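You operate a simulated robot arm through the tools that you are given. There is no shell and no other tool.

The job below is to be done with a simulated robot arm. You get a single attempt, and the scene is never put back.

Task
Fill the three gaps on the felt board as the layout card says.
Fine: take the blocks from the waiting felt, cream strips up.

The check looks at the end state, three seconds after you hand in, the way a careful person would. Anything else that was tipped, shoved, dropped, spilled or broken makes it a failure.

Robot
A 6-joint arm with a three-finger gripper, fixed in place. Base frame: the origin is on the floor under the middle of its stand, x ahead of it, y to its left, z up. Readings come in cm, rad, newtons and seconds.
It reaches about 121.3 cm from its shoulder. Its first joint turns from -2.897 to 2.897 rad. Payload 4.89 kg.
The TCP is the grasp point between the finger pads, 3 cm short of the fingertips. In the tool frame z runs along the fingers and y along their closing line. The gripper opens to 16.4 cm; its body begins 12.5 cm behind the TCP.
Orientation is that of the tool frame in the base frame, as a unit quaternion [x, y, z, w]. With the fingers straight down and closing along the base's y, the tool's x points along the base's -x, its y along +y and its z along -z.

Tools
- The arm moves only by the tool apply_moves. Its argument "steps" is a list of rows, each a list of 7 numbers: the turn, a rotation vector about the tool's x, y, z in units of 90 degrees (1.0 is 90 degrees), then the shift along the tool's x, y, z in units of 150 mm (1.0 is 150 mm), then the gripper command, from -1 (fully open) to 1 (shut), values between in proportion. In form: [[wx, wy, wz, x, y, z, jaw], ...]. A call has 1 to 20 rows; each row is the pose to reach, as a shift and turn from the pose commanded when the call began, along the tool's axes at that moment. A call with a number of a shift or a turn outside -1 to 1 is refused whole. A row lasts 0.2 s, in which the tool goes at most 5 cm and 0.15 rad; a call with a longer step from one row to the next is refused whole, and so is a gripper value outside its range. Where a pose cannot be reached the arm comes as near as it can. A force on the tool above 40 N (or 10 N above the force at the start of the call, whichever is more), or a blocked arm, ends the call early, and 0.2 s more pass. Each finger travels about 10.8 cm/s and halts on what it meets, pressing with about 36 N; the grip force reading is that of the motor and also rises with nothing between the fingers. The clock runs only during rows and for 0.2 s after the last one: add rows that repeat a pose to give the fingers time. It gives the time, the measured TCP pose, the force on the tool (base axes), the opening and the grip force at its end, in the units of the frame above (readings bear some noise), with the torque about the TCP (base axes, N m) and any sound that the robot's microphone picked up.
- Cameras (640 x 400 px; columns grow to the right, rows downward): "scene" is fixed at [22.03, -50.12, 180.13]; the picture's right is [-0.07, -1.00, 0.00], its down [-0.78, 0.06, -0.63] and it looks along [0.63, -0.05, -0.78] (base axes); focal length 243 px, centre (320, 200). "wrist" rides on the gripper at [7.6, -0.2, -15.2] in the tool frame; the picture's right is [0.02, 1.00, 0.00], its down [-0.88, 0.02, -0.47] and it looks along [-0.47, 0.01, 0.88] (tool axes); focal length 247 px, centre (320, 200). There is no depth. A picture from a camera that has moved, and an enlarged one, comes with that camera's place and axes in the base frame and with its lens.
- camera(camera): a new picture of that camera. No time passes.
- move_column(by): moves the trunk up (or, below 0, down) by that many cm; the arm rides with it, the base frame stays. It gives what a move gives, with no picture.
- enlarge(camera, box): a new picture of the part [left, top, right, bottom] of that camera's present view, enlarged. No time passes.
- close_job(): hands the job in; it is judged then, once.

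Nothing tells you positions but the pictures and the camera data. Unless the task says otherwise, let go and move clear before handing in.

The tools are called after "Call:" as a command line: name --pt "numbers of a row" for each row, then --argument value for the rest, lists and objects as JSON in quotes. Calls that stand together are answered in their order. apply_moves: Moves the arm, as the interface text tells. Its arguments: {"type":"object","properties":{"steps":{"type":"array"}},"required":["steps"]} The other tools are called the same way: move_column (by) moves the trunk up or down; camera (camera) takes a picture; enlarge (camera, box) takes an enlarged picture of a part of a camera's view; close_job () hands the job in.

At the start:

```text
clock: 0.0
eef_pos: [41.57, -29.22, 148.43]
ee_rot: [0.0, 1.0, 0.0, 0.0]
force: [0.4, 0.9, -0.2]
moment: [-0.01, 0.0, -0.02]
gripper_width: 16.4
grip_force: 0.0
trunk travel left (down, up): [-20.0, 19.0]
```

scene: 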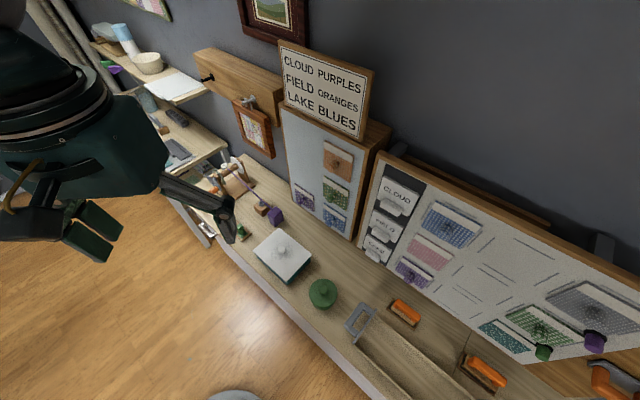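
wrist: 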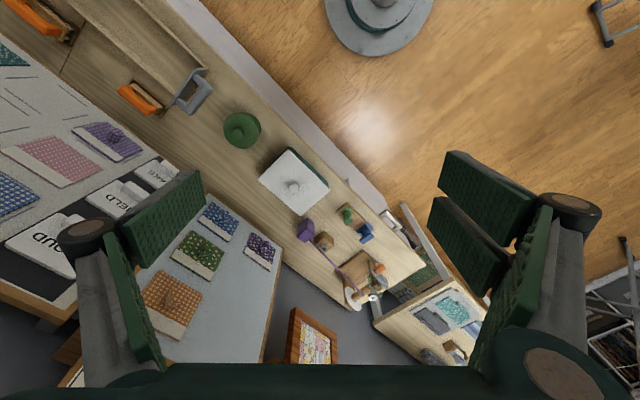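

I see a bench with a felt board (right), a waiting felt board (centre) carrying four blocks, and a sign reading "Cloud purples / Field oranges / Lake blues". I'll enlarge the pictures to read the details before moving.

Call:
enlarge --camera "scene" --box '[270, 30, 400, 250]'

Call:
enlarge --camera "scene" --box '[350, 140, 640, 370]'

Call:
enlarge --camera "scene" --box '[180, 130, 370, 330]'

Call:
enlarge --camera "wrist" --box '[0, 40, 330, 370]'

```text
1.82 times, centred on (335, 140) of scene
camera zoom: at [22.03, -50.12, 180.13], right [-0.07, -1.0, 0.0], down [-0.78, 0.06, -0.63], along [0.63, -0.05, -0.78], focal length 442 px, centre (293, 309)
```

zoom: 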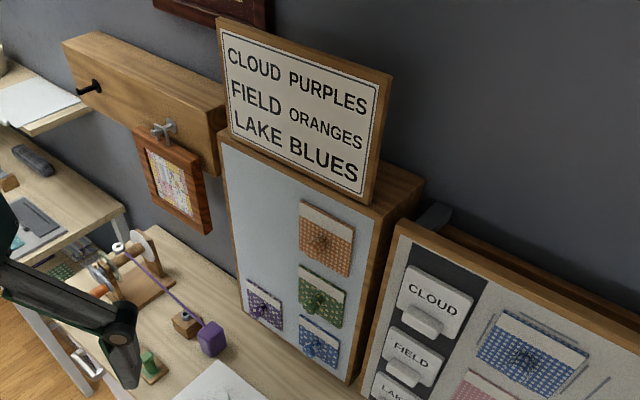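

```text
1.74 times, centred on (495, 255) of scene
camera zoom: at [22.03, -50.12, 180.13], right [-0.07, -1.0, 0.0], down [-0.78, 0.06, -0.63], along [0.63, -0.05, -0.78], focal length 422 px, centre (16, 104)
```

zoom: 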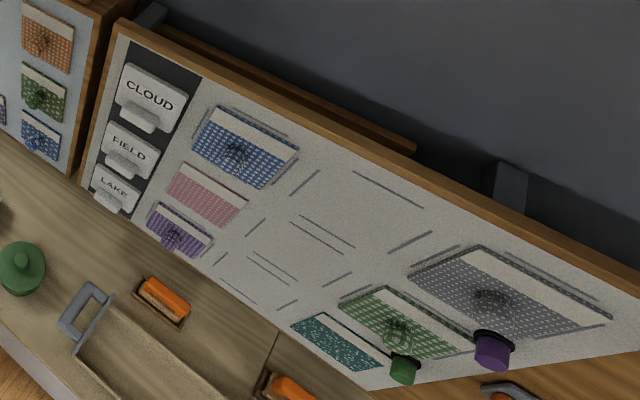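

```text
2.00 times, centred on (275, 230) of scene
camera zoom: at [22.03, -50.12, 180.13], right [-0.07, -1.0, 0.0], down [-0.78, 0.06, -0.63], along [0.63, -0.05, -0.78], focal length 486 px, centre (410, 140)
```

zoom: 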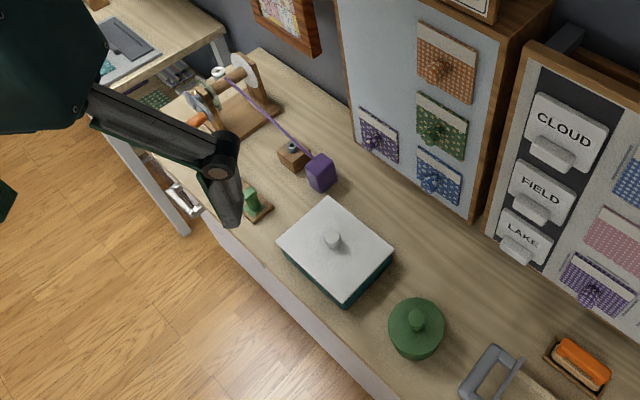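

```text
1.21 times, centred on (165, 205) of wrist
camera zoom: at [34.1, -29.4, 163.73], right [-0.02, 1.0, 0.0], down [0.88, 0.02, 0.47], along [0.47, 0.01, -0.88], focal length 299 px, centre (508, 194)
```

zoom: 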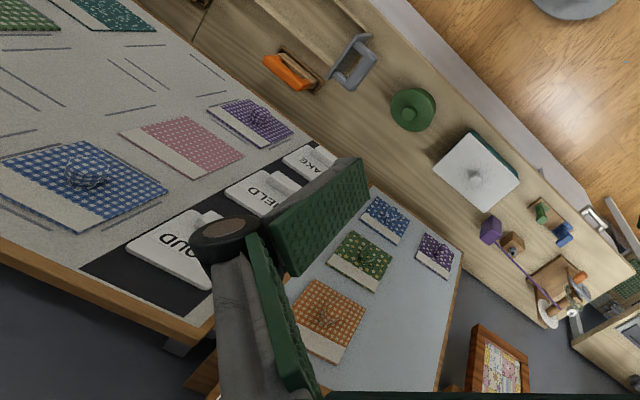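

The four waiting blocks (orange, green, blue, purple) are on a board about 97 cm out at roughly (77,-60,100–129), and the big board carries on to the right of it, facing roughly (-0.7, 0.7). I'll tilt the gripper to horizontal so the wrist camera can look at the boards properly.

Call:
apply_moves --pt "0 -0.09 0 0 0 0 -1" --pt "0 -0.18 0 0 0 0 -1" --pt "0 -0.27 0 0 0 0 -1" --pt "0 -0.36 0 0 0 0 -1" --pt "0 -0.45 0 0 0 0 -1" --pt "0 -0.54 0 0 0 0 -1" --pt "0 -0.63 0 0 0 0 -1" --pt "0 -0.72 0 0 0 0 -1" --pt "0 -0.81 0 0 0 0 -1" --pt "0 -0.9 0 0 0 0 -1" --pt "0 -0.99 0 0 0 0 -1" --pt "0 -1 0 0 0 0 -1"

```text
clock: 1.1
eef_pos: [49.54, -24.63, 150.53]
ee_rot: [-0.089, 0.945, 0.029, 0.312]
force: [1.5, -2.0, -0.8]
moment: [0.23, 0.13, 0.18]
gripper_width: 16.37
grip_force: 0.1
trunk travel left (down, up): [-20.0, 19.0]
stopped in row 5: the arm was blocked; the commanded pose is now the measured one
```

The arm stopped part way through the tilt with little force on the tool, so it looks like a joint limit rather than contact. I'll check both cameras before going on.

Call:
camera --camera "scene"

Call:
camera --camera "wrist"

```text
taken
```

scene: 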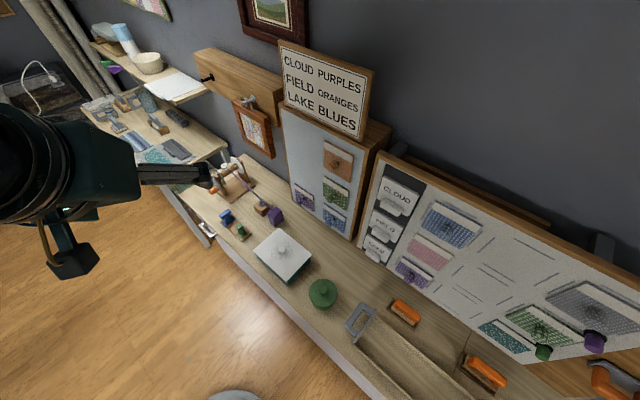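

```text
taken
camera wrist: at [34.67, -27.55, 158.22], right [-0.2, 0.98, -0.01], down [0.42, 0.1, 0.9], along [0.89, 0.18, -0.43], focal length 247 px, centre (320, 200)
```

wrist: 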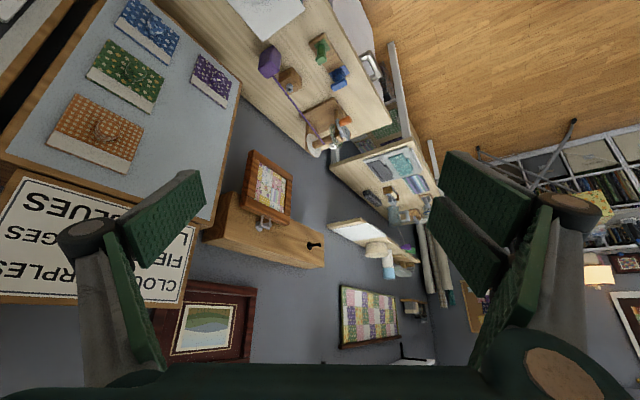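

The wrist probably folded too close to the base. I'll move the tool outward and turn it to face the boards in the same move, staying more than 20 cm clear of them.

Call:
apply_moves --pt "0 0 0 0.1 -0.25 0.1 -1" --pt "0 0 0 0.2 -0.5 0.2 -1" --pt "0.044 -0.042 0.022 0.25 -0.65 0.25 -1" --pt "0.095 -0.09 0.048 0.3 -0.8 0.3 -1" --pt "0.143 -0.136 0.072 0.35 -0.9 0.35 -1" --pt "0.191 -0.181 0.096 0.38 -0.95 0.4 -1" --pt "0.238 -0.227 0.12 0.4 -1 0.4 -1" --pt "0.286 -0.272 0.144 0.4 -1 0.4 -1" --pt "0.334 -0.317 0.168 0.4 -1 0.4 -1" --pt "0.381 -0.363 0.192 0.4 -1 0.4 -1" --pt "0.429 -0.408 0.216 0.4 -1 0.4 -1" --pt "0.477 -0.453 0.24 0.4 -1 0.4 -1" --pt "0.524 -0.499 0.264 0.4 -1 0.4 -1" --pt "0.572 -0.544 0.288 0.4 -1 0.4 -1"

```text
clock: 2.1
eef_pos: [54.7, -27.01, 144.52]
ee_rot: [-0.116, 0.925, 0.02, 0.362]
force: [-1.5, 0.7, -0.1]
moment: [-0.09, -0.06, -0.1]
gripper_width: 16.41
grip_force: 0.1
trunk travel left (down, up): [-20.0, 19.0]
stopped in row 4: the arm was blocked; the commanded pose is now the measured one
```

The arm followed in height and radius but not sideways to its right, so its first joint seems to be held back from turning that way. I'll try a small sideways test to find out which way it is free.

Call:
apply_moves --pt "0 0 0 0 0.1 0 -1" --pt "0 0 0 0 0.2 0 -1" --pt "0 0 0 0 0.3 0 -1" --pt "0 0 0 0 0.3 0 -1"

Call:
camera --camera "scene"

```text
clock: 3.1
eef_pos: [53.5, -23.39, 144.39]
ee_rot: [-0.111, 0.925, 0.018, 0.362]
force: [-1.4, 0.3, 0.2]
moment: [-0.06, -0.02, -0.12]
gripper_width: 16.4
grip_force: 0.0
trunk travel left (down, up): [-20.0, 19.0]
```

```text
taken
```

scene: 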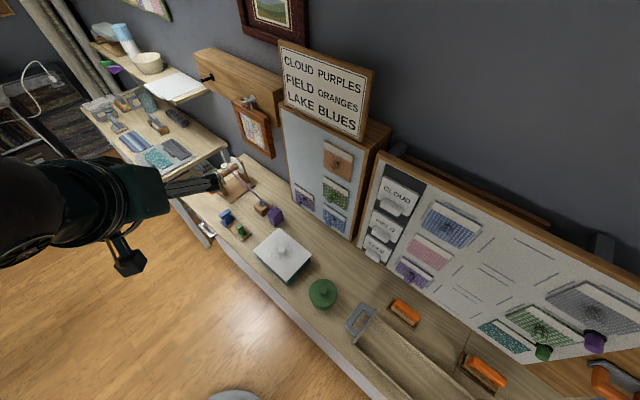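

Moving to its left works. Now I'll test the same distance back to the right, and a bit more, in small steps.

Call:
apply_moves --pt "0 0 0 0 -0.08 0 -1" --pt "0 0 0 0 -0.16 0 -1" --pt "0 0 0 0 -0.24 0 -1" --pt "0 0 0 0 -0.32 0 -1" --pt "0 0 0 0 -0.4 0 -1" --pt "0 0 0 0 -0.48 0 -1" --pt "0 0 0 0 -0.56 0 -1" --pt "0 0 0 0 -0.56 0 -1"

```text
clock: 5.1
eef_pos: [56.37, -27.9, 144.41]
ee_rot: [-0.136, 0.922, 0.028, 0.361]
force: [-0.1, 0.3, 0.0]
moment: [-0.04, -0.02, -0.08]
gripper_width: 16.42
grip_force: 0.0
trunk travel left (down, up): [-20.0, 19.0]
stopped in row 8: the arm was blocked; the commanded pose is now the measured one
```

The base stops at the same bearing each time, so the first joint can't go further right in this posture. Facing the boards keeps the wrist centre further left, so I'll move outward first and then turn toward them.

Call:
apply_moves --pt "0 0 0 -0.1 -0.015 0.091 -1" --pt "0 0 0 -0.2 -0.03 0.182 -1" --pt "0 0 0 -0.296 -0.045 0.273 -1" --pt "0.045 -0.033 0.022 -0.255 -0.138 0.285 -1" --pt "0.09 -0.067 0.044 -0.214 -0.231 0.298 -1" --pt "0.135 -0.1 0.066 -0.172 -0.323 0.31 -1" --pt "0.18 -0.133 0.088 -0.131 -0.416 0.323 -1" --pt "0.224 -0.167 0.11 -0.09 -0.509 0.335 -1" --pt "0.269 -0.2 0.132 -0.049 -0.602 0.348 -1" --pt "0.314 -0.233 0.154 -0.008 -0.695 0.36 -1" --pt "0.359 -0.267 0.176 0.034 -0.788 0.373 -1" --pt "0.404 -0.3 0.198 0.075 -0.88 0.385 -1" --pt "0.404 -0.3 0.198 0.075 -0.88 0.385 -1"

Call:
camera --camera "wrist"

Call:
camera --camera "scene"

```text
clock: 7.9
eef_pos: [62.8, -40.79, 140.04]
ee_rot: [0.137, 0.785, -0.177, 0.577]
force: [0.6, 0.5, -0.2]
moment: [0.0, -0.01, -0.02]
gripper_width: 16.43
grip_force: 0.0
trunk travel left (down, up): [-20.0, 19.0]
```

```text
taken
camera wrist: at [47.47, -34.19, 137.01], right [0.41, 0.9, -0.14], down [-0.14, 0.21, 0.97], along [0.9, -0.38, 0.21], focal length 247 px, centre (320, 200)
```

wrist: 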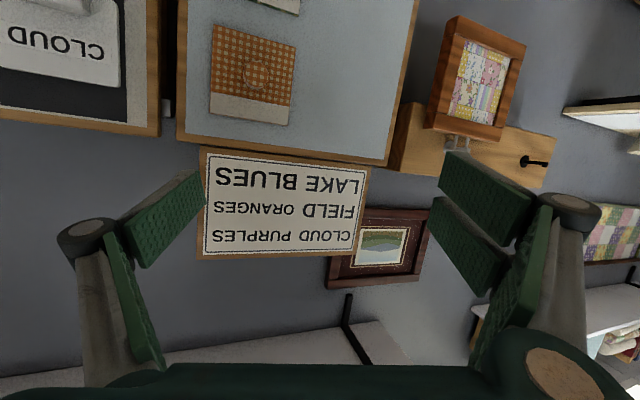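

```text
taken
```

scene: 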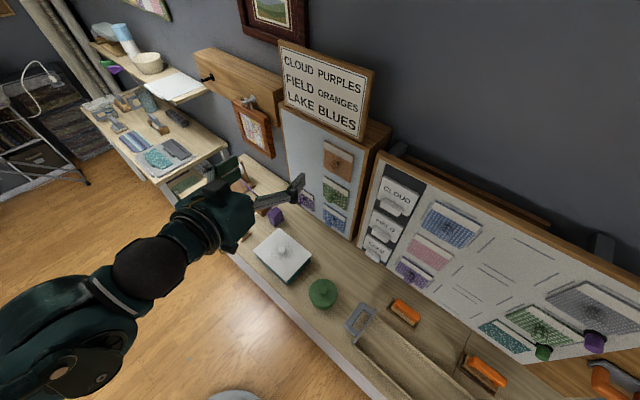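

That worked: the gripper now faces the waiting board from about 23 cm and the sign reads clearly. I'll look closer at the block's knob and the cards.

Call:
enlarge --camera "wrist" --box '[160, 0, 420, 180]'

Call:
enlarge --camera "wrist" --box '[400, 0, 640, 160]'

Call:
enlarge --camera "scene" --box '[360, 160, 500, 300]'

Call:
enlarge --camera "scene" --box '[460, 240, 640, 400]'

```text
2.22 times, centred on (290, 90) of wrist
camera zoom: at [47.47, -34.19, 137.01], right [0.41, 0.9, -0.14], down [-0.14, 0.21, 0.97], along [0.9, -0.38, 0.21], focal length 549 px, centre (387, 444)
```

zoom: 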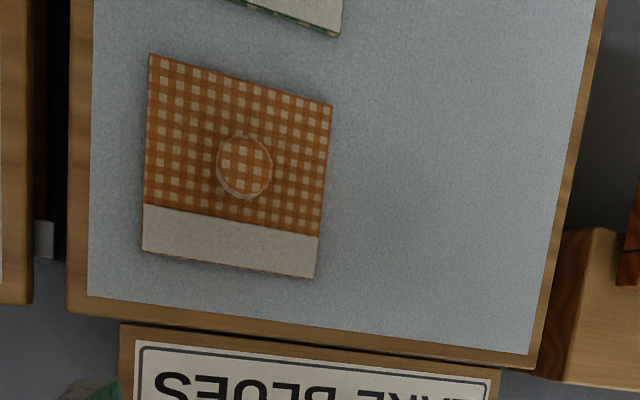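

```text
2.50 times, centred on (520, 80) of wrist
camera zoom: at [47.47, -34.19, 137.01], right [0.41, 0.9, -0.14], down [-0.14, 0.21, 0.97], along [0.9, -0.38, 0.21], focal length 617 px, centre (-180, 500)
```

zoom: 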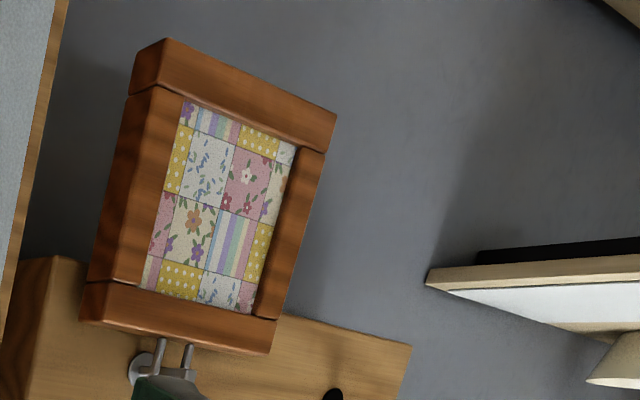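

```text
2.86 times, centred on (430, 230) of scene
camera zoom: at [22.03, -50.12, 180.13], right [-0.07, -1.0, 0.0], down [-0.78, 0.06, -0.63], along [0.63, -0.05, -0.78], focal length 694 px, centre (6, 114)
```

zoom: 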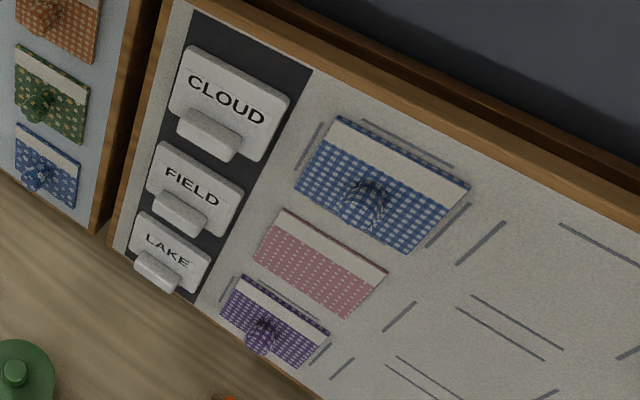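

```text
2.50 times, centred on (550, 320) of scene
camera zoom: at [22.03, -50.12, 180.13], right [-0.07, -1.0, 0.0], down [-0.78, 0.06, -0.63], along [0.63, -0.05, -0.78], focal length 607 px, centre (-255, -100)
```

zoom: 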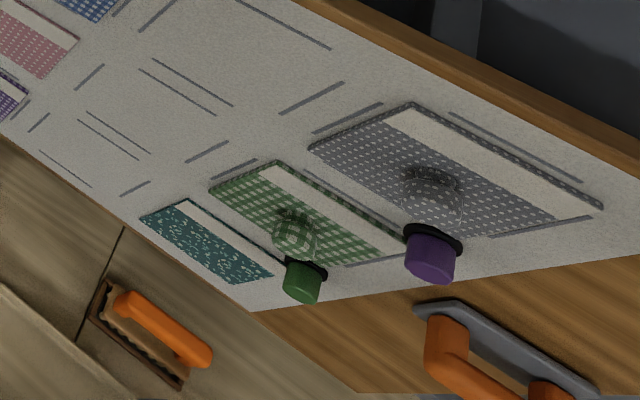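

The orange block has a round knob of about 4–5 cm at its centre, covered in the same cloth. I'll level the gripper at the waiting board and come down to view all four blocks from about 28 cm.

Call:
apply_moves --pt "0.028 -0.02 0.013 0.11 0.07 0.012 -1" --pt "0.056 -0.04 0.027 0.22 0.141 0.024 -1" --pt "0.085 -0.06 0.04 0.33 0.211 0.036 -1" --pt "0.113 -0.08 0.054 0.44 0.282 0.049 -1" --pt "0.141 -0.1 0.067 0.55 0.352 0.061 -1" --pt "0.169 -0.119 0.081 0.66 0.422 0.073 -1" --pt "0.197 -0.139 0.094 0.77 0.493 0.085 -1" --pt "0.2255 -0.159 0.1076 0.88 0.563 0.097 -1" --pt "0.2255 -0.159 0.1076 0.88 0.563 0.097 -1"

```text
clock: 9.9
eef_pos: [63.61, -33.67, 126.15]
ee_rot: [0.278, 0.651, -0.278, 0.649]
force: [0.5, -0.2, -0.4]
moment: [-0.02, -0.03, -0.03]
gripper_width: 16.41
grip_force: 0.1
trunk travel left (down, up): [-20.0, 19.0]
```

The gripper is level now. I'll come down another 14 cm and take a picture.

Call:
apply_moves --pt "0 0 0 0.2 0 0 -1" --pt "0 0 0 0.4 0 0 -1" --pt "0 0 0 0.6 0 0 -1" --pt "0 0 0 0.8 0 0 -1" --pt "0 0 0 0.93 0 0 -1" --pt "0 0 0 0.93 0 0 -1"

Call:
camera --camera "wrist"

Call:
camera --camera "scene"

```text
clock: 11.3
eef_pos: [65.09, -34.1, 117.35]
ee_rot: [0.279, 0.652, -0.277, 0.648]
force: [0.0, 0.1, -0.3]
moment: [-0.02, 0.02, -0.03]
gripper_width: 16.42
grip_force: 0.1
out of reach, approached as far as the arm can: row 3, 4, 5, 6
trunk travel left (down, up): [-20.0, 19.0]
```

```text
taken
camera wrist: at [54.5, -23.16, 109.85], right [0.72, 0.69, -0.02], down [-0.31, 0.35, 0.88], along [0.62, -0.63, 0.47], focal length 247 px, centre (320, 200)
```

wrist: 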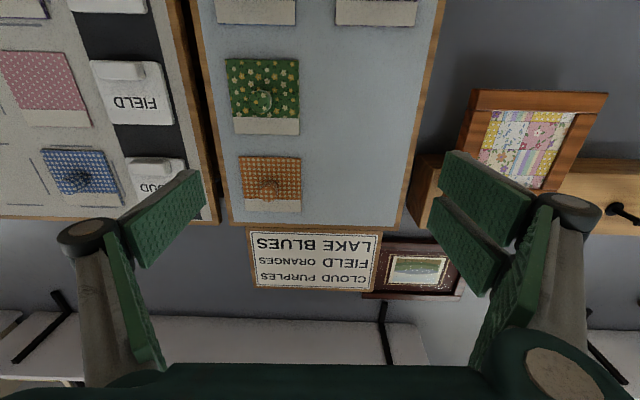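

```text
taken
```

scene: 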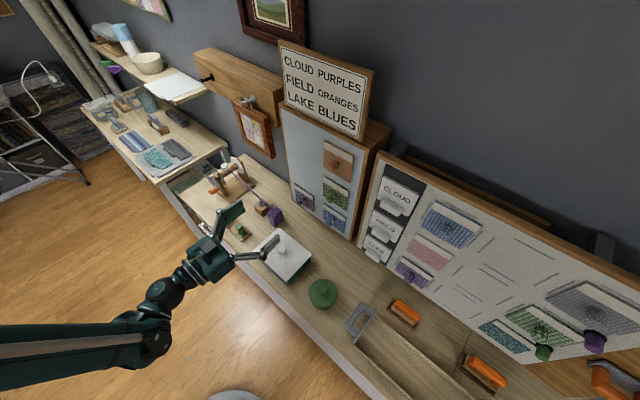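

Both boards stand parallel, at about 45° to the base axes, with their faces roughly 97 cm from the base. The lowest height I can reach here is about 117, so the trunk will have to come down later. First I'll check whether the arm can travel right along the boards in this posture.

Call:
apply_moves --pt "0 0 0 0 -0.15 0 -1" --pt "0 0 0 0 -0.3 0 -1" --pt "0 0 0 0 -0.45 0 -1" --pt "0 0 0 0 -0.6 0 -1" --pt "0 0 0 0 -0.75 0 -1" --pt "0 0 0 0 -0.9 0 -1" --pt "0 0 0 0 -0.9 0 -1"

```text
clock: 12.9
eef_pos: [55.75, -43.66, 118.71]
ee_rot: [0.278, 0.652, -0.277, 0.648]
force: [0.1, 0.3, 0.3]
moment: [0.03, 0.02, 0.02]
gripper_width: 16.39
grip_force: 0.1
out of reach, approached as far as the arm can: row 1, 2, 3, 4, 5, 6, 7
trunk travel left (down, up): [-20.0, 19.0]
```

It moves to the right without trouble so far. I'll keep going, a bit higher, to see where it stops.

Call:
apply_moves --pt "0 0 0 -0.1 0 0 -1" --pt "0 0 0 -0.25 -0.1 0 -1" --pt "0 0 0 -0.4 -0.2 0 -1" --pt "0 0 0 -0.4 -0.35 0 -1" --pt "0 0 0 -0.4 -0.5 0 -1" --pt "0 0 0 -0.4 -0.65 0 -1" --pt "0 0 0 -0.4 -0.8 0 -1" --pt "0 0 0 -0.4 -1 0 -1" --pt "0 0 0 -0.4 -1 0 -1"

```text
clock: 14.9
eef_pos: [44.9, -54.04, 124.6]
ee_rot: [0.277, 0.651, -0.277, 0.65]
force: [0.1, -0.4, -0.4]
moment: [-0.02, 0.0, 0.01]
gripper_width: 16.38
grip_force: 0.2
trunk travel left (down, up): [-20.0, 19.0]
```

The earlier stop was only that folded posture; here the arm is free to go right. I'll carry on toward the middle of the main board.

Call:
apply_moves --pt "0 0 0 0 -0.15 0 -1" --pt "0 0 0 0 -0.3 0 -1" --pt "0 0 0 0 -0.45 0 -1" --pt "0 0 0 0 -0.6 0 -1" --pt "0 0 0 0 -0.75 0 -1" --pt "0 0 0 0 -0.9 0 -1" --pt "0 0 0 0 -1 0 -1" --pt "0 0 0 0 -1 0 -1"

Call:
camera --camera "wrist"

Call:
camera --camera "scene"

```text
clock: 16.7
eef_pos: [33.82, -64.39, 124.82]
ee_rot: [0.277, 0.651, -0.277, 0.65]
force: [-0.1, -0.5, 0.0]
moment: [0.01, -0.02, 0.01]
gripper_width: 16.39
grip_force: 0.0
trunk travel left (down, up): [-20.0, 19.0]
```

```text
taken
camera wrist: at [23.43, -53.48, 117.24], right [0.72, 0.69, -0.02], down [-0.31, 0.35, 0.88], along [0.62, -0.63, 0.47], focal length 247 px, centre (320, 200)
```

wrist: 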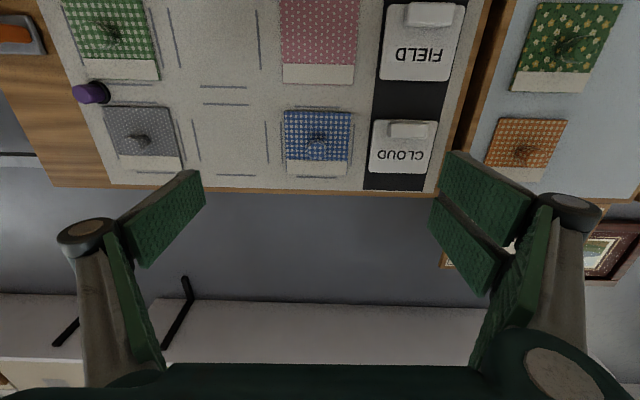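

```text
taken
```

scene: 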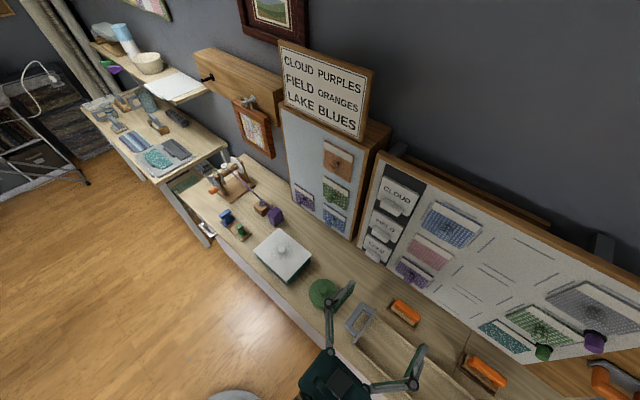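

The gap column shows clearly here: marks outline an empty cell in each row, with the neighbouring blocks' cream strips at world-up (the image is upside down). I'll zoom in for measurements.

Call:
enlarge --camera "wrist" --box '[70, 0, 390, 200]'

Call:
enlarge --camera "wrist" --box '[260, 80, 360, 200]'

Call:
enlarge --camera "wrist" --box '[60, 60, 200, 180]'

```text
2.00 times, centred on (230, 100) of wrist
camera zoom: at [23.43, -53.48, 117.24], right [0.72, 0.69, -0.02], down [-0.31, 0.35, 0.88], along [0.62, -0.63, 0.47], focal length 494 px, centre (500, 400)
```

zoom: 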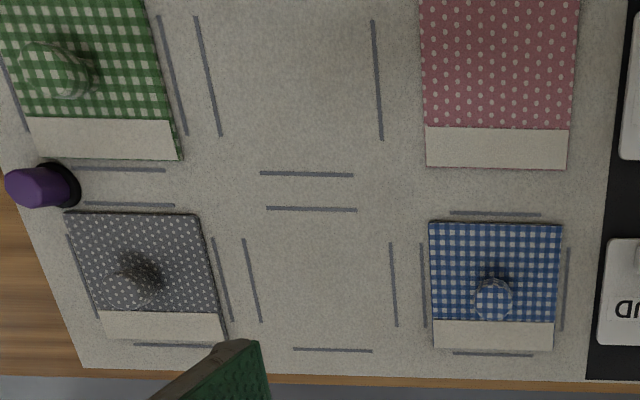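

```text
3.33 times, centred on (310, 140) of wrist
camera zoom: at [23.43, -53.48, 117.24], right [0.72, 0.69, -0.02], down [-0.31, 0.35, 0.88], along [0.62, -0.63, 0.47], focal length 823 px, centre (353, 400)
```

zoom: 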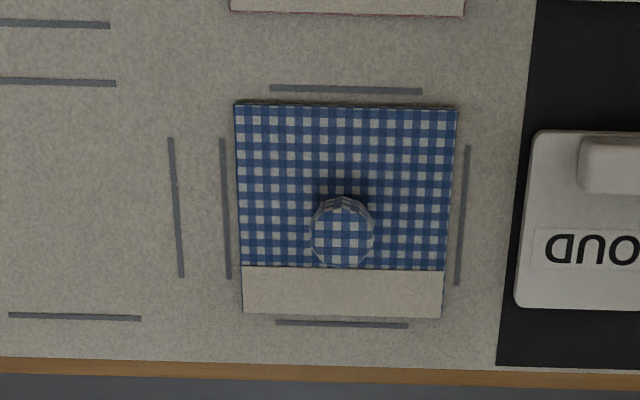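

```text
3.33 times, centred on (130, 120) of wrist
camera zoom: at [23.43, -53.48, 117.24], right [0.72, 0.69, -0.02], down [-0.31, 0.35, 0.88], along [0.62, -0.63, 0.47], focal length 823 px, centre (953, 467)
```

zoom: 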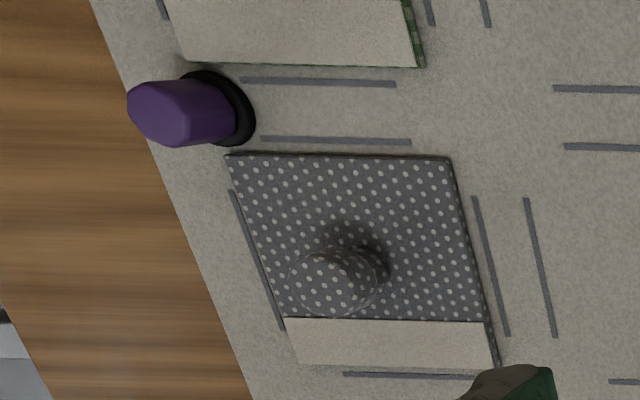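

Measurements so far: the gap cells are about 12.7 cm square and the blocks about 11.3 cm, centred near U≈37.8 along the board, with heights about 129, 114 and 98.5. I'll lower the trunk 12 cm to see the lower rows.

Call:
move_column --by -12

Call:
camera --camera "wrist"

Call:
enlarge --camera "wrist" --box '[60, 0, 380, 200]'

Call:
camera --camera "scene"

```text
clock: 18.2
eef_pos: [34.0, -64.4, 112.94]
ee_rot: [0.277, 0.651, -0.276, 0.65]
force: [0.1, -0.8, -0.4]
moment: [-0.05, 0.02, 0.01]
gripper_width: 16.39
grip_force: 0.0
trunk travel left (down, up): [-8.0, 31.0]
```

```text
taken
camera wrist: at [23.44, -53.45, 105.25], right [0.72, 0.69, -0.02], down [-0.31, 0.35, 0.88], along [0.62, -0.63, 0.47], focal length 247 px, centre (320, 200)
```

wrist: 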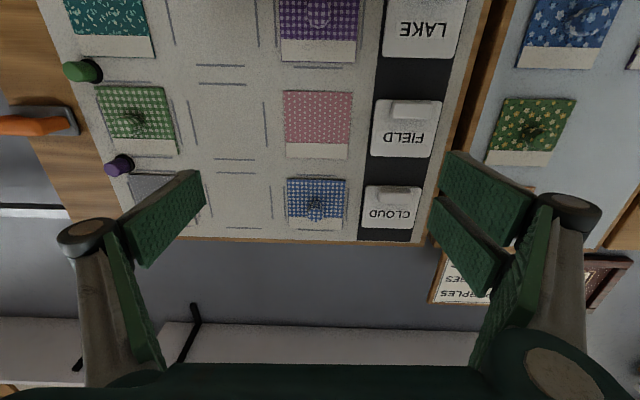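

```text
2.00 times, centred on (220, 100) of wrist
camera zoom: at [23.44, -53.45, 105.25], right [0.72, 0.69, -0.02], down [-0.31, 0.35, 0.88], along [0.62, -0.63, 0.47], focal length 494 px, centre (520, 400)
```

zoom: 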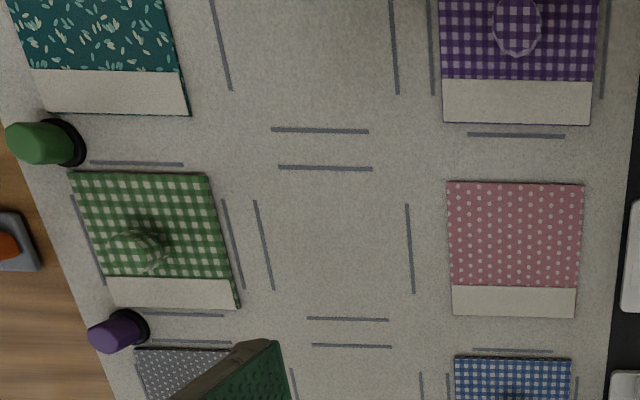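

```text
taken
```

scene: 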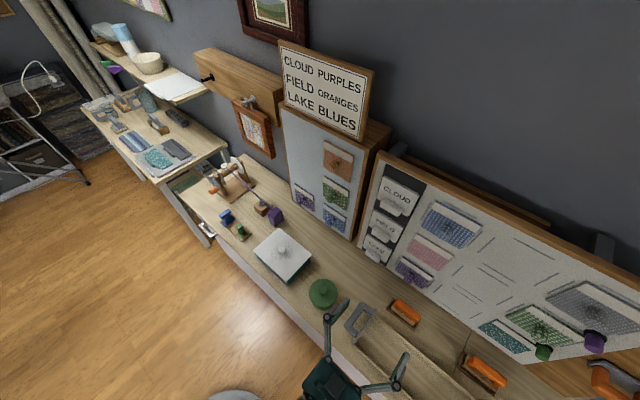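

Main board geometry is now consistent: face plane N≈-97.0, gap column U≈37.4, rows at z≈129, 114 and 99. Next I'll move left to face the waiting board and measure its blocks the same way.

Call:
apply_moves --pt "-0.0122 0 0 0 0.15 0 -1" --pt "-0.0122 0 0 0 0.35 0 -1" --pt "-0.0122 0 0 0 0.55 0 -1" --pt "-0.0122 0 0 0 0.75 0 -1" --pt "-0.0122 0 0 0 0.95 0 -1" --pt "-0.0122 0 0 0 1 0 -1" --pt "-0.0122 0 0 0 1 0 -1"

Call:
apply_moves --pt "0 0 0 0 0.15 0 -1" --pt "0 0 0 0 0.35 0 -1" --pt "0 0 0 0 0.55 0 -1" --pt "0 0 0 0 0.75 0 -1" --pt "0 0 0 0 0.95 0 -1" --pt "0 0 0 0 1 0 -1" --pt "0 0 0 0 1 0 -1"

Call:
camera --camera "wrist"

Call:
enlarge --camera "wrist" --box '[200, 0, 520, 200]'

```text
clock: 19.8
eef_pos: [44.98, -54.08, 113.02]
ee_rot: [0.271, 0.654, -0.27, 0.652]
force: [-0.8, 0.5, 0.1]
moment: [-0.05, 0.01, 0.03]
gripper_width: 16.4
grip_force: 0.1
trunk travel left (down, up): [-8.0, 31.0]
```

```text
clock: 21.4
eef_pos: [55.52, -43.44, 112.75]
ee_rot: [0.271, 0.654, -0.271, 0.653]
force: [0.3, -0.4, 0.2]
moment: [0.01, -0.02, 0.09]
gripper_width: 16.39
grip_force: 0.3
trunk travel left (down, up): [-8.0, 31.0]
```

```text
taken
camera wrist: at [44.72, -32.68, 105.18], right [0.71, 0.71, -0.02], down [-0.32, 0.35, 0.88], along [0.63, -0.62, 0.47], focal length 247 px, centre (320, 200)
```

wrist: 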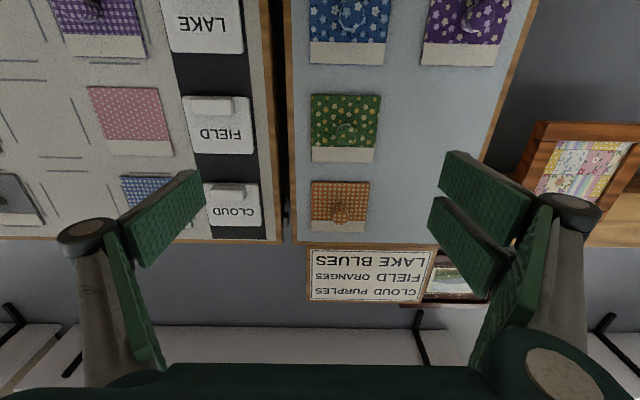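

```text
2.00 times, centred on (360, 100) of wrist
camera zoom: at [44.72, -32.68, 105.18], right [0.71, 0.71, -0.02], down [-0.32, 0.35, 0.88], along [0.63, -0.62, 0.47], focal length 494 px, centre (240, 400)
```

zoom: 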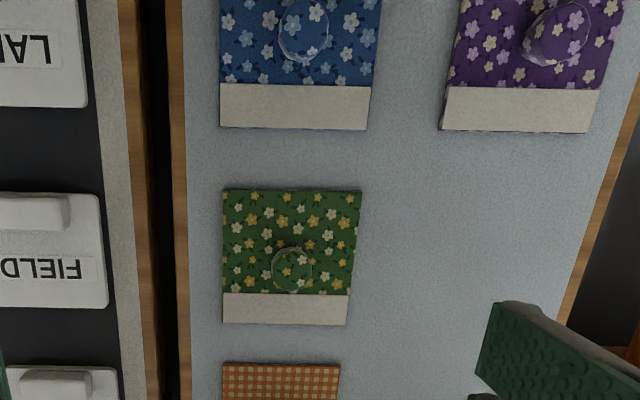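

The waiting blocks sit at U≈-12.5 (orange z≈129, green 114, blue 99) with purple at U≈-28.5, z≈99, and all have cream strips up. I'll approach the orange block first and stop with the fingertips short of its knob.

Call:
apply_moves --pt "0 0 0 -0.15 0.08 0 -0.5" --pt "0 0 0 -0.3 0.16 0.1 0" --pt "0 0 0 -0.45 0.264 0.2 0.146" --pt "0 0 0 -0.6 0.264 0.3 0.146" --pt "0 0 0 -0.75 0.264 0.4 0.146" --pt "0 0 0 -0.9 0.264 0.5 0.146" --pt "0 0 0 -1 0.264 0.5 0.146" --pt "0 0 0 -1 0.264 0.5 0.146"

Call:
apply_moves --pt "0 0 0 -0.083 0 0.1 0.146" --pt "0 0 0 -0.083 0 0.2 0.146" --pt "0 0 0 -0.083 0 0.35 0.146" --pt "0 0 0 -0.083 0 0.5 0.146" --pt "0 0 0 -0.083 0 0.5 0.146"

Call:
camera --camera "wrist"

Call:
camera --camera "scene"

```text
clock: 23.2
eef_pos: [63.58, -45.83, 127.63]
ee_rot: [0.271, 0.654, -0.271, 0.652]
force: [0.2, 0.1, -0.4]
moment: [-0.01, -0.01, 0.01]
gripper_width: 6.99
grip_force: 0.0
trunk travel left (down, up): [-8.0, 31.0]
```

```text
clock: 24.4
eef_pos: [68.83, -51.3, 129.11]
ee_rot: [0.27, 0.654, -0.27, 0.653]
force: [-0.5, 0.6, -0.8]
moment: [0.02, 0.03, -0.01]
gripper_width: 7.02
grip_force: 0.0
trunk travel left (down, up): [-8.0, 31.0]
```

```text
taken
camera wrist: at [58.05, -40.56, 121.51], right [0.71, 0.71, -0.02], down [-0.32, 0.35, 0.88], along [0.63, -0.62, 0.47], focal length 247 px, centre (320, 200)
```

wrist: 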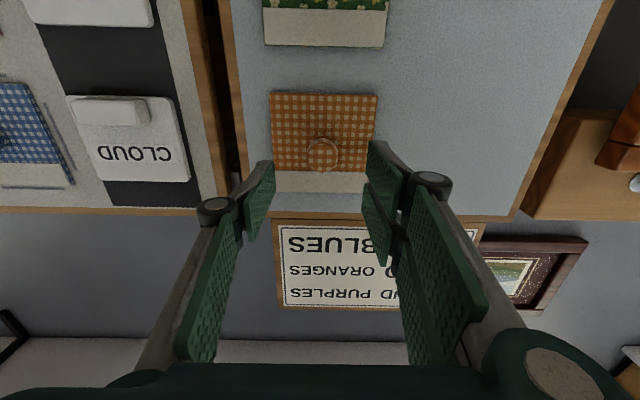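

```text
taken
```

scene: 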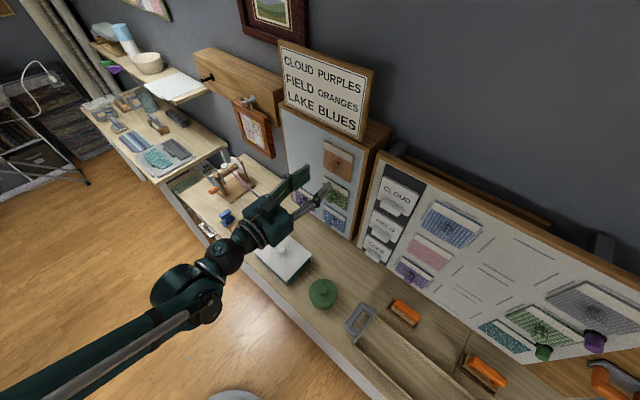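

The fingers straddle the orange knob sideways. I'll zoom in to fix its exact position and depth before closing in.

Call:
enlarge --camera "wrist" --box '[230, 70, 420, 230]'

```text
2.50 times, centred on (325, 150) of wrist
camera zoom: at [58.05, -40.56, 121.51], right [0.71, 0.71, -0.02], down [-0.32, 0.35, 0.88], along [0.63, -0.62, 0.47], focal length 617 px, centre (308, 325)
```

zoom: 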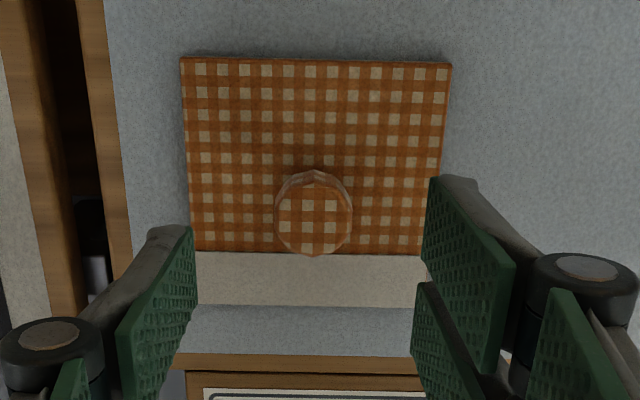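

The knob centre comes out at U≈-12.7, z≈129.2, with the block face about 11 cm beyond the TCP. I'll advance so the fingertips end about 1 cm short of the block face, then check again.

Call:
apply_moves --pt "0 0 0 -0.006 0.012 0.1 0.146" --pt "0 0 0 -0.006 0.012 0.2 0.146" --pt "0 0 0 -0.006 0.012 0.3 0.146" --pt "0 0 0 -0.006 0.012 0.38 0.146" --pt "0 0 0 -0.006 0.012 0.43 0.146" --pt "0 0 0 -0.006 0.012 0.47 0.146" --pt "0 0 0 -0.006 0.012 0.47 0.146"

Call:
camera --camera "wrist"

Call:
enlarge --camera "wrist" --box '[230, 70, 420, 230]'

Call:
enlarge --camera "scene" --box '[260, 100, 380, 220]'

```text
clock: 26.0
eef_pos: [73.99, -56.02, 129.09]
ee_rot: [0.271, 0.654, -0.271, 0.652]
force: [0.1, 0.8, -0.3]
moment: [-0.01, 0.02, -0.01]
gripper_width: 7.0
grip_force: 0.0
trunk travel left (down, up): [-8.0, 31.0]
```

```text
taken
camera wrist: at [63.23, -45.4, 121.56], right [0.71, 0.71, -0.02], down [-0.32, 0.35, 0.88], along [0.63, -0.62, 0.47], focal length 247 px, centre (320, 200)
```

wrist: 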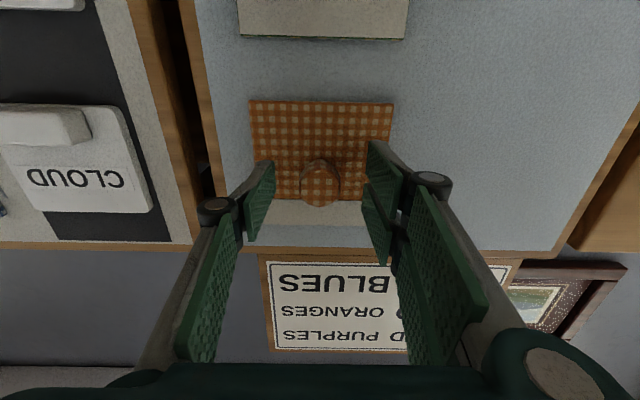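

```text
2.50 times, centred on (325, 150) of wrist
camera zoom: at [63.23, -45.4, 121.56], right [0.71, 0.71, -0.02], down [-0.32, 0.35, 0.88], along [0.63, -0.62, 0.47], focal length 617 px, centre (308, 325)
```

zoom: 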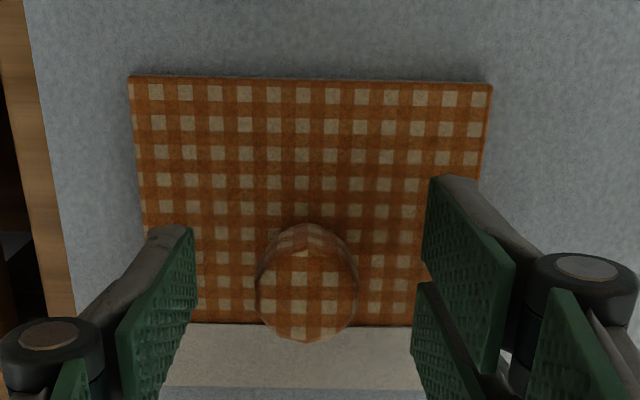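

```text
3.33 times, centred on (320, 160) of scene
camera zoom: at [22.03, -50.12, 180.13], right [-0.07, -1.0, 0.0], down [-0.78, 0.06, -0.63], along [0.63, -0.05, -0.78], focal length 810 px, centre (320, 333)
```

zoom: 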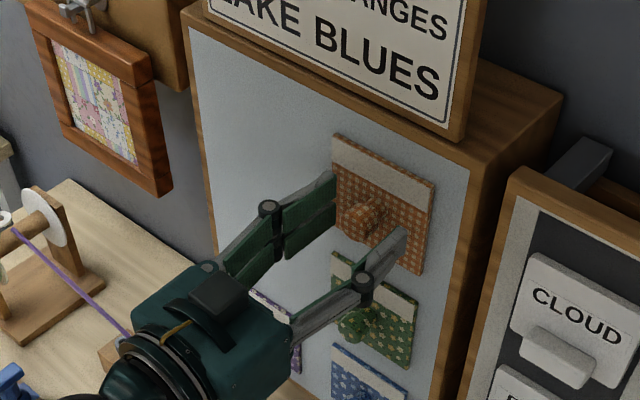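

I'm well aligned: the tips are about 1.4 cm short of the face and the knob is about 3.3 cm long. I'll go in another 0.8 cm and close the fingers.

Call:
apply_moves --pt "0 0 0 0 0 0.027 0.146" --pt "0 0 0 0 -0.003 0.053 0.146" --pt "0 0 0 0 -0.003 0.053 0.4" --pt "0 0 0 0 -0.003 0.053 0.7" --pt "0 0 0 0 -0.003 0.053 1" --pt "0 0 0 0 -0.003 0.053 1" --pt "0 0 0 0 -0.003 0.053 1" --pt "0 0 0 0 -0.003 0.053 1"

Call:
enlarge --camera "wrist" --box '[200, 70, 440, 230]'

```text
clock: 27.8
eef_pos: [74.48, -56.77, 129.01]
ee_rot: [0.271, 0.654, -0.271, 0.652]
force: [2.1, -1.0, 0.4]
moment: [0.01, -0.03, 0.04]
gripper_width: 2.82
grip_force: 36.1
trunk travel left (down, up): [-8.0, 31.0]
```

```text
2.50 times, centred on (320, 150) of wrist
camera zoom: at [63.74, -45.99, 121.53], right [0.71, 0.71, -0.02], down [-0.32, 0.35, 0.88], along [0.63, -0.62, 0.47], focal length 617 px, centre (320, 325)
```

zoom: 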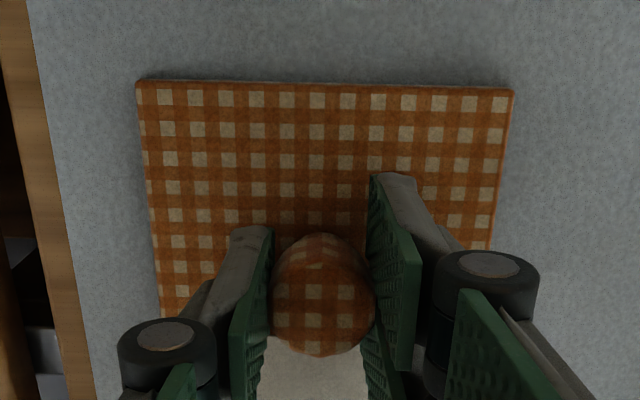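

The knob is gripped (2.8 cm, 36 N). I'll pull straight back, slowly, off the felt.

Call:
apply_moves --pt "0 0 0 0 0 -0.02 1" --pt "0 0 0 0 0 -0.04 1" --pt "0 0 0 0 0 -0.07 1" --pt "0 0 0 0 0 -0.11 1" --pt "0 0 0 0 0 -0.16 1" --pt "0 0 0 0 0 -0.22 1" --pt "0 0 0 0 0 -0.3 1" --pt "0 0 0 0 0 -0.4 1" --pt "0 0 0 0 0 -0.5 1" --pt "0 0 0 0 0 -0.5 1"

Call:
camera --camera "wrist"

Call:
camera --camera "scene"

```text
clock: 30.0
eef_pos: [69.28, -51.28, 129.08]
ee_rot: [0.271, 0.654, -0.27, 0.652]
force: [0.1, 0.1, 0.3]
moment: [0.0, -0.01, 0.01]
gripper_width: 2.79
grip_force: 36.1
trunk travel left (down, up): [-8.0, 31.0]
```

```text
taken
camera wrist: at [58.42, -40.63, 121.54], right [0.71, 0.71, -0.02], down [-0.32, 0.35, 0.88], along [0.63, -0.62, 0.47], focal length 247 px, centre (320, 200)
```

wrist: 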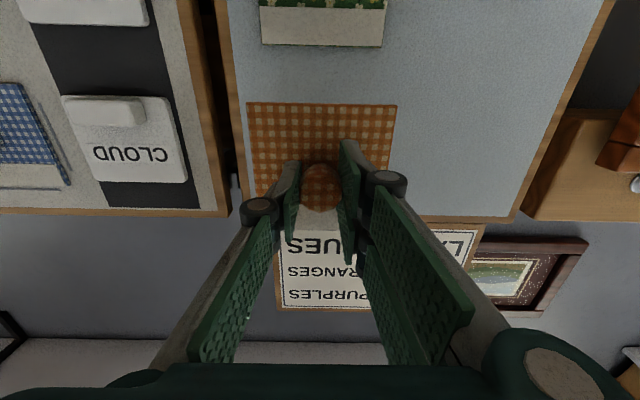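

```text
taken
```

scene: 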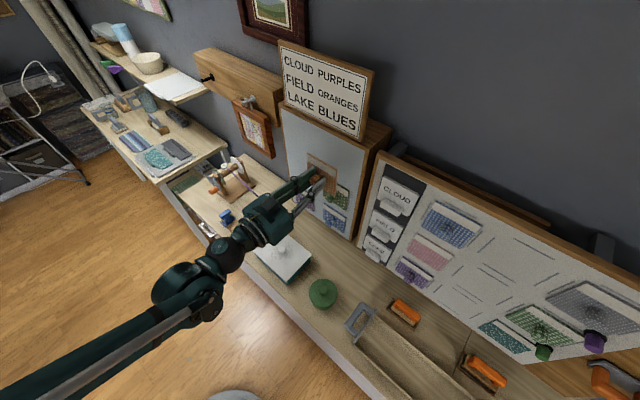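

The orange block came off cleanly and hangs square in the gripper. I'll back off slightly and carry it right toward the FIELD gap.

Call:
apply_moves --pt "0 0 0 0 0 -0.1 1" --pt "0 0 0 0 -0.1 -0.2 1" --pt "0 0 0 0 -0.25 -0.2 1" --pt "0 0 0 0 -0.4 -0.2 1" --pt "0 0 0 0 -0.55 -0.2 1" --pt "0 0 0 0 -0.7 -0.2 1" --pt "0 0 0 0 -0.85 -0.2 1" --pt "0 0 0 0 -1 -0.2 1"

Call:
apply_moves --pt "0 0 0 0.05 -0.1 0 1" --pt "0 0 0 0.1 -0.25 0 1" --pt "0 0 0 0.2 -0.4 0 1" --pt "0 0 0 0.3 -0.55 0 1" --pt "0 0 0 0.4 -0.7 0 1" --pt "0 0 0 0.5 -0.85 0 1" --pt "0 0 0 0.5 -1 0 1"

Call:
camera --camera "scene"

```text
clock: 31.8
eef_pos: [56.52, -59.85, 129.15]
ee_rot: [0.271, 0.654, -0.271, 0.652]
force: [0.5, 0.1, -1.0]
moment: [0.01, 0.05, -0.09]
gripper_width: 2.8
grip_force: 36.3
trunk travel left (down, up): [-8.0, 31.0]
```

```text
clock: 33.4
eef_pos: [45.82, -70.39, 121.69]
ee_rot: [0.271, 0.654, -0.271, 0.652]
force: [-0.8, 0.5, 0.3]
moment: [0.06, 0.1, -0.15]
gripper_width: 2.82
grip_force: 36.0
trunk travel left (down, up): [-8.0, 31.0]
```

```text
taken
```

scene: 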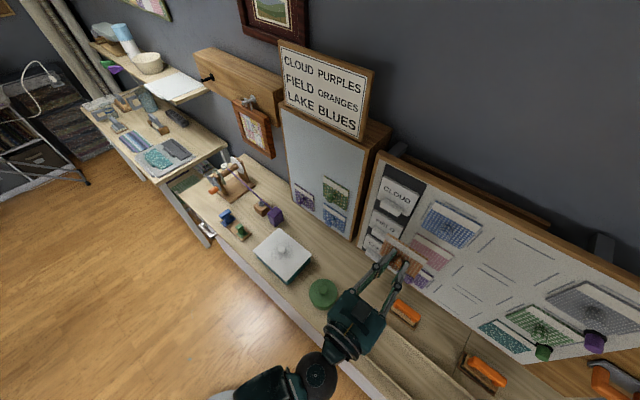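

The block is travelling well, now in front of the main board. I'll continue to the gap column at the FIELD height.

Call:
apply_moves --pt "0 0 0 0.05 -0.1 0 1" --pt "0 0 0 0.1 -0.25 0 1" --pt "0 0 0 0.2 -0.4 0 1" --pt "0 0 0 0.3 -0.55 0 1" --pt "0 0 0 0.4 -0.7 0 1" --pt "0 0 0 0.5 -0.85 0 1" --pt "0 0 0 0.513 -1 0 1" --pt "0 0 0 0.513 -1 0 1"

Call:
apply_moves --pt "0 0 0 0 -0.1 0 1" --pt "0 0 0 0 -0.2 0 1" --pt "0 0 0 0 -0.3 0 1" --pt "0 0 0 0 -0.338 0 1" --pt "0 0 0 0 -0.338 0 1" --pt "0 0 0 0 -0.338 0 1"

Call:
camera --camera "wrist"

Call:
enlarge --camera "wrist" --box '[160, 20, 480, 220]'

Call:
camera --camera "scene"

```text
clock: 35.2
eef_pos: [35.22, -81.06, 113.93]
ee_rot: [0.27, 0.654, -0.27, 0.653]
force: [0.3, 0.1, 0.2]
moment: [-0.02, 0.0, -0.02]
gripper_width: 2.78
grip_force: 36.1
trunk travel left (down, up): [-8.0, 31.0]
```

```text
clock: 36.6
eef_pos: [31.67, -84.53, 113.86]
ee_rot: [0.271, 0.654, -0.271, 0.653]
force: [0.1, 0.0, 0.7]
moment: [0.02, -0.01, 0.01]
gripper_width: 2.8
grip_force: 36.6
trunk travel left (down, up): [-8.0, 31.0]
```

```text
taken
camera wrist: at [20.87, -73.87, 106.39], right [0.71, 0.71, -0.02], down [-0.32, 0.35, 0.88], along [0.63, -0.62, 0.47], focal length 247 px, centre (320, 200)
```

wrist: 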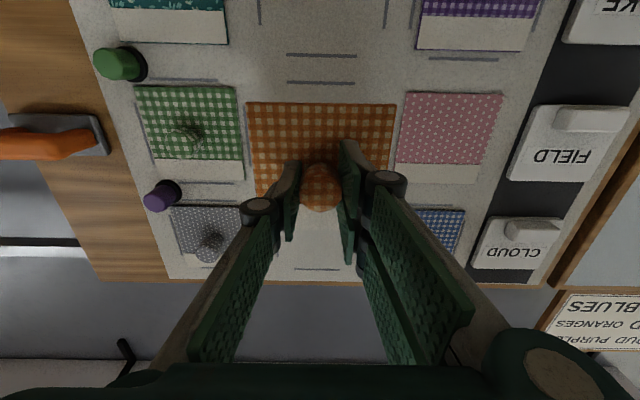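

```text
2.00 times, centred on (320, 120) of wrist
camera zoom: at [20.87, -73.87, 106.39], right [0.71, 0.71, -0.02], down [-0.32, 0.35, 0.88], along [0.63, -0.62, 0.47], focal length 494 px, centre (320, 360)
```

zoom: 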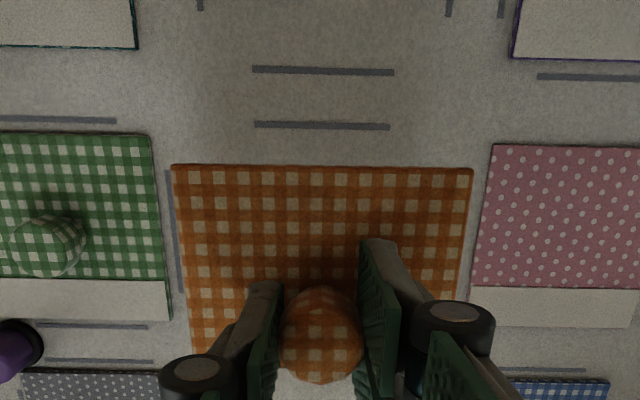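

```text
taken
```

scene: 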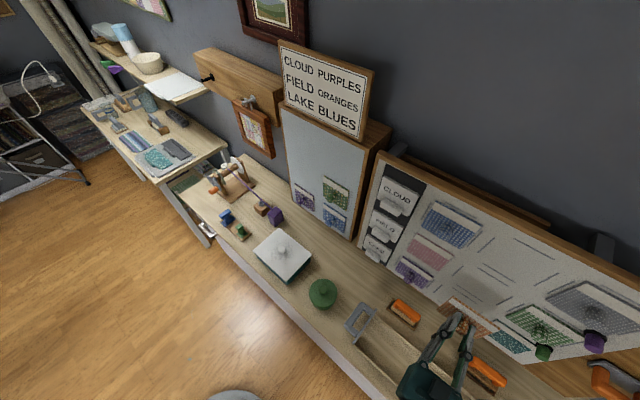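

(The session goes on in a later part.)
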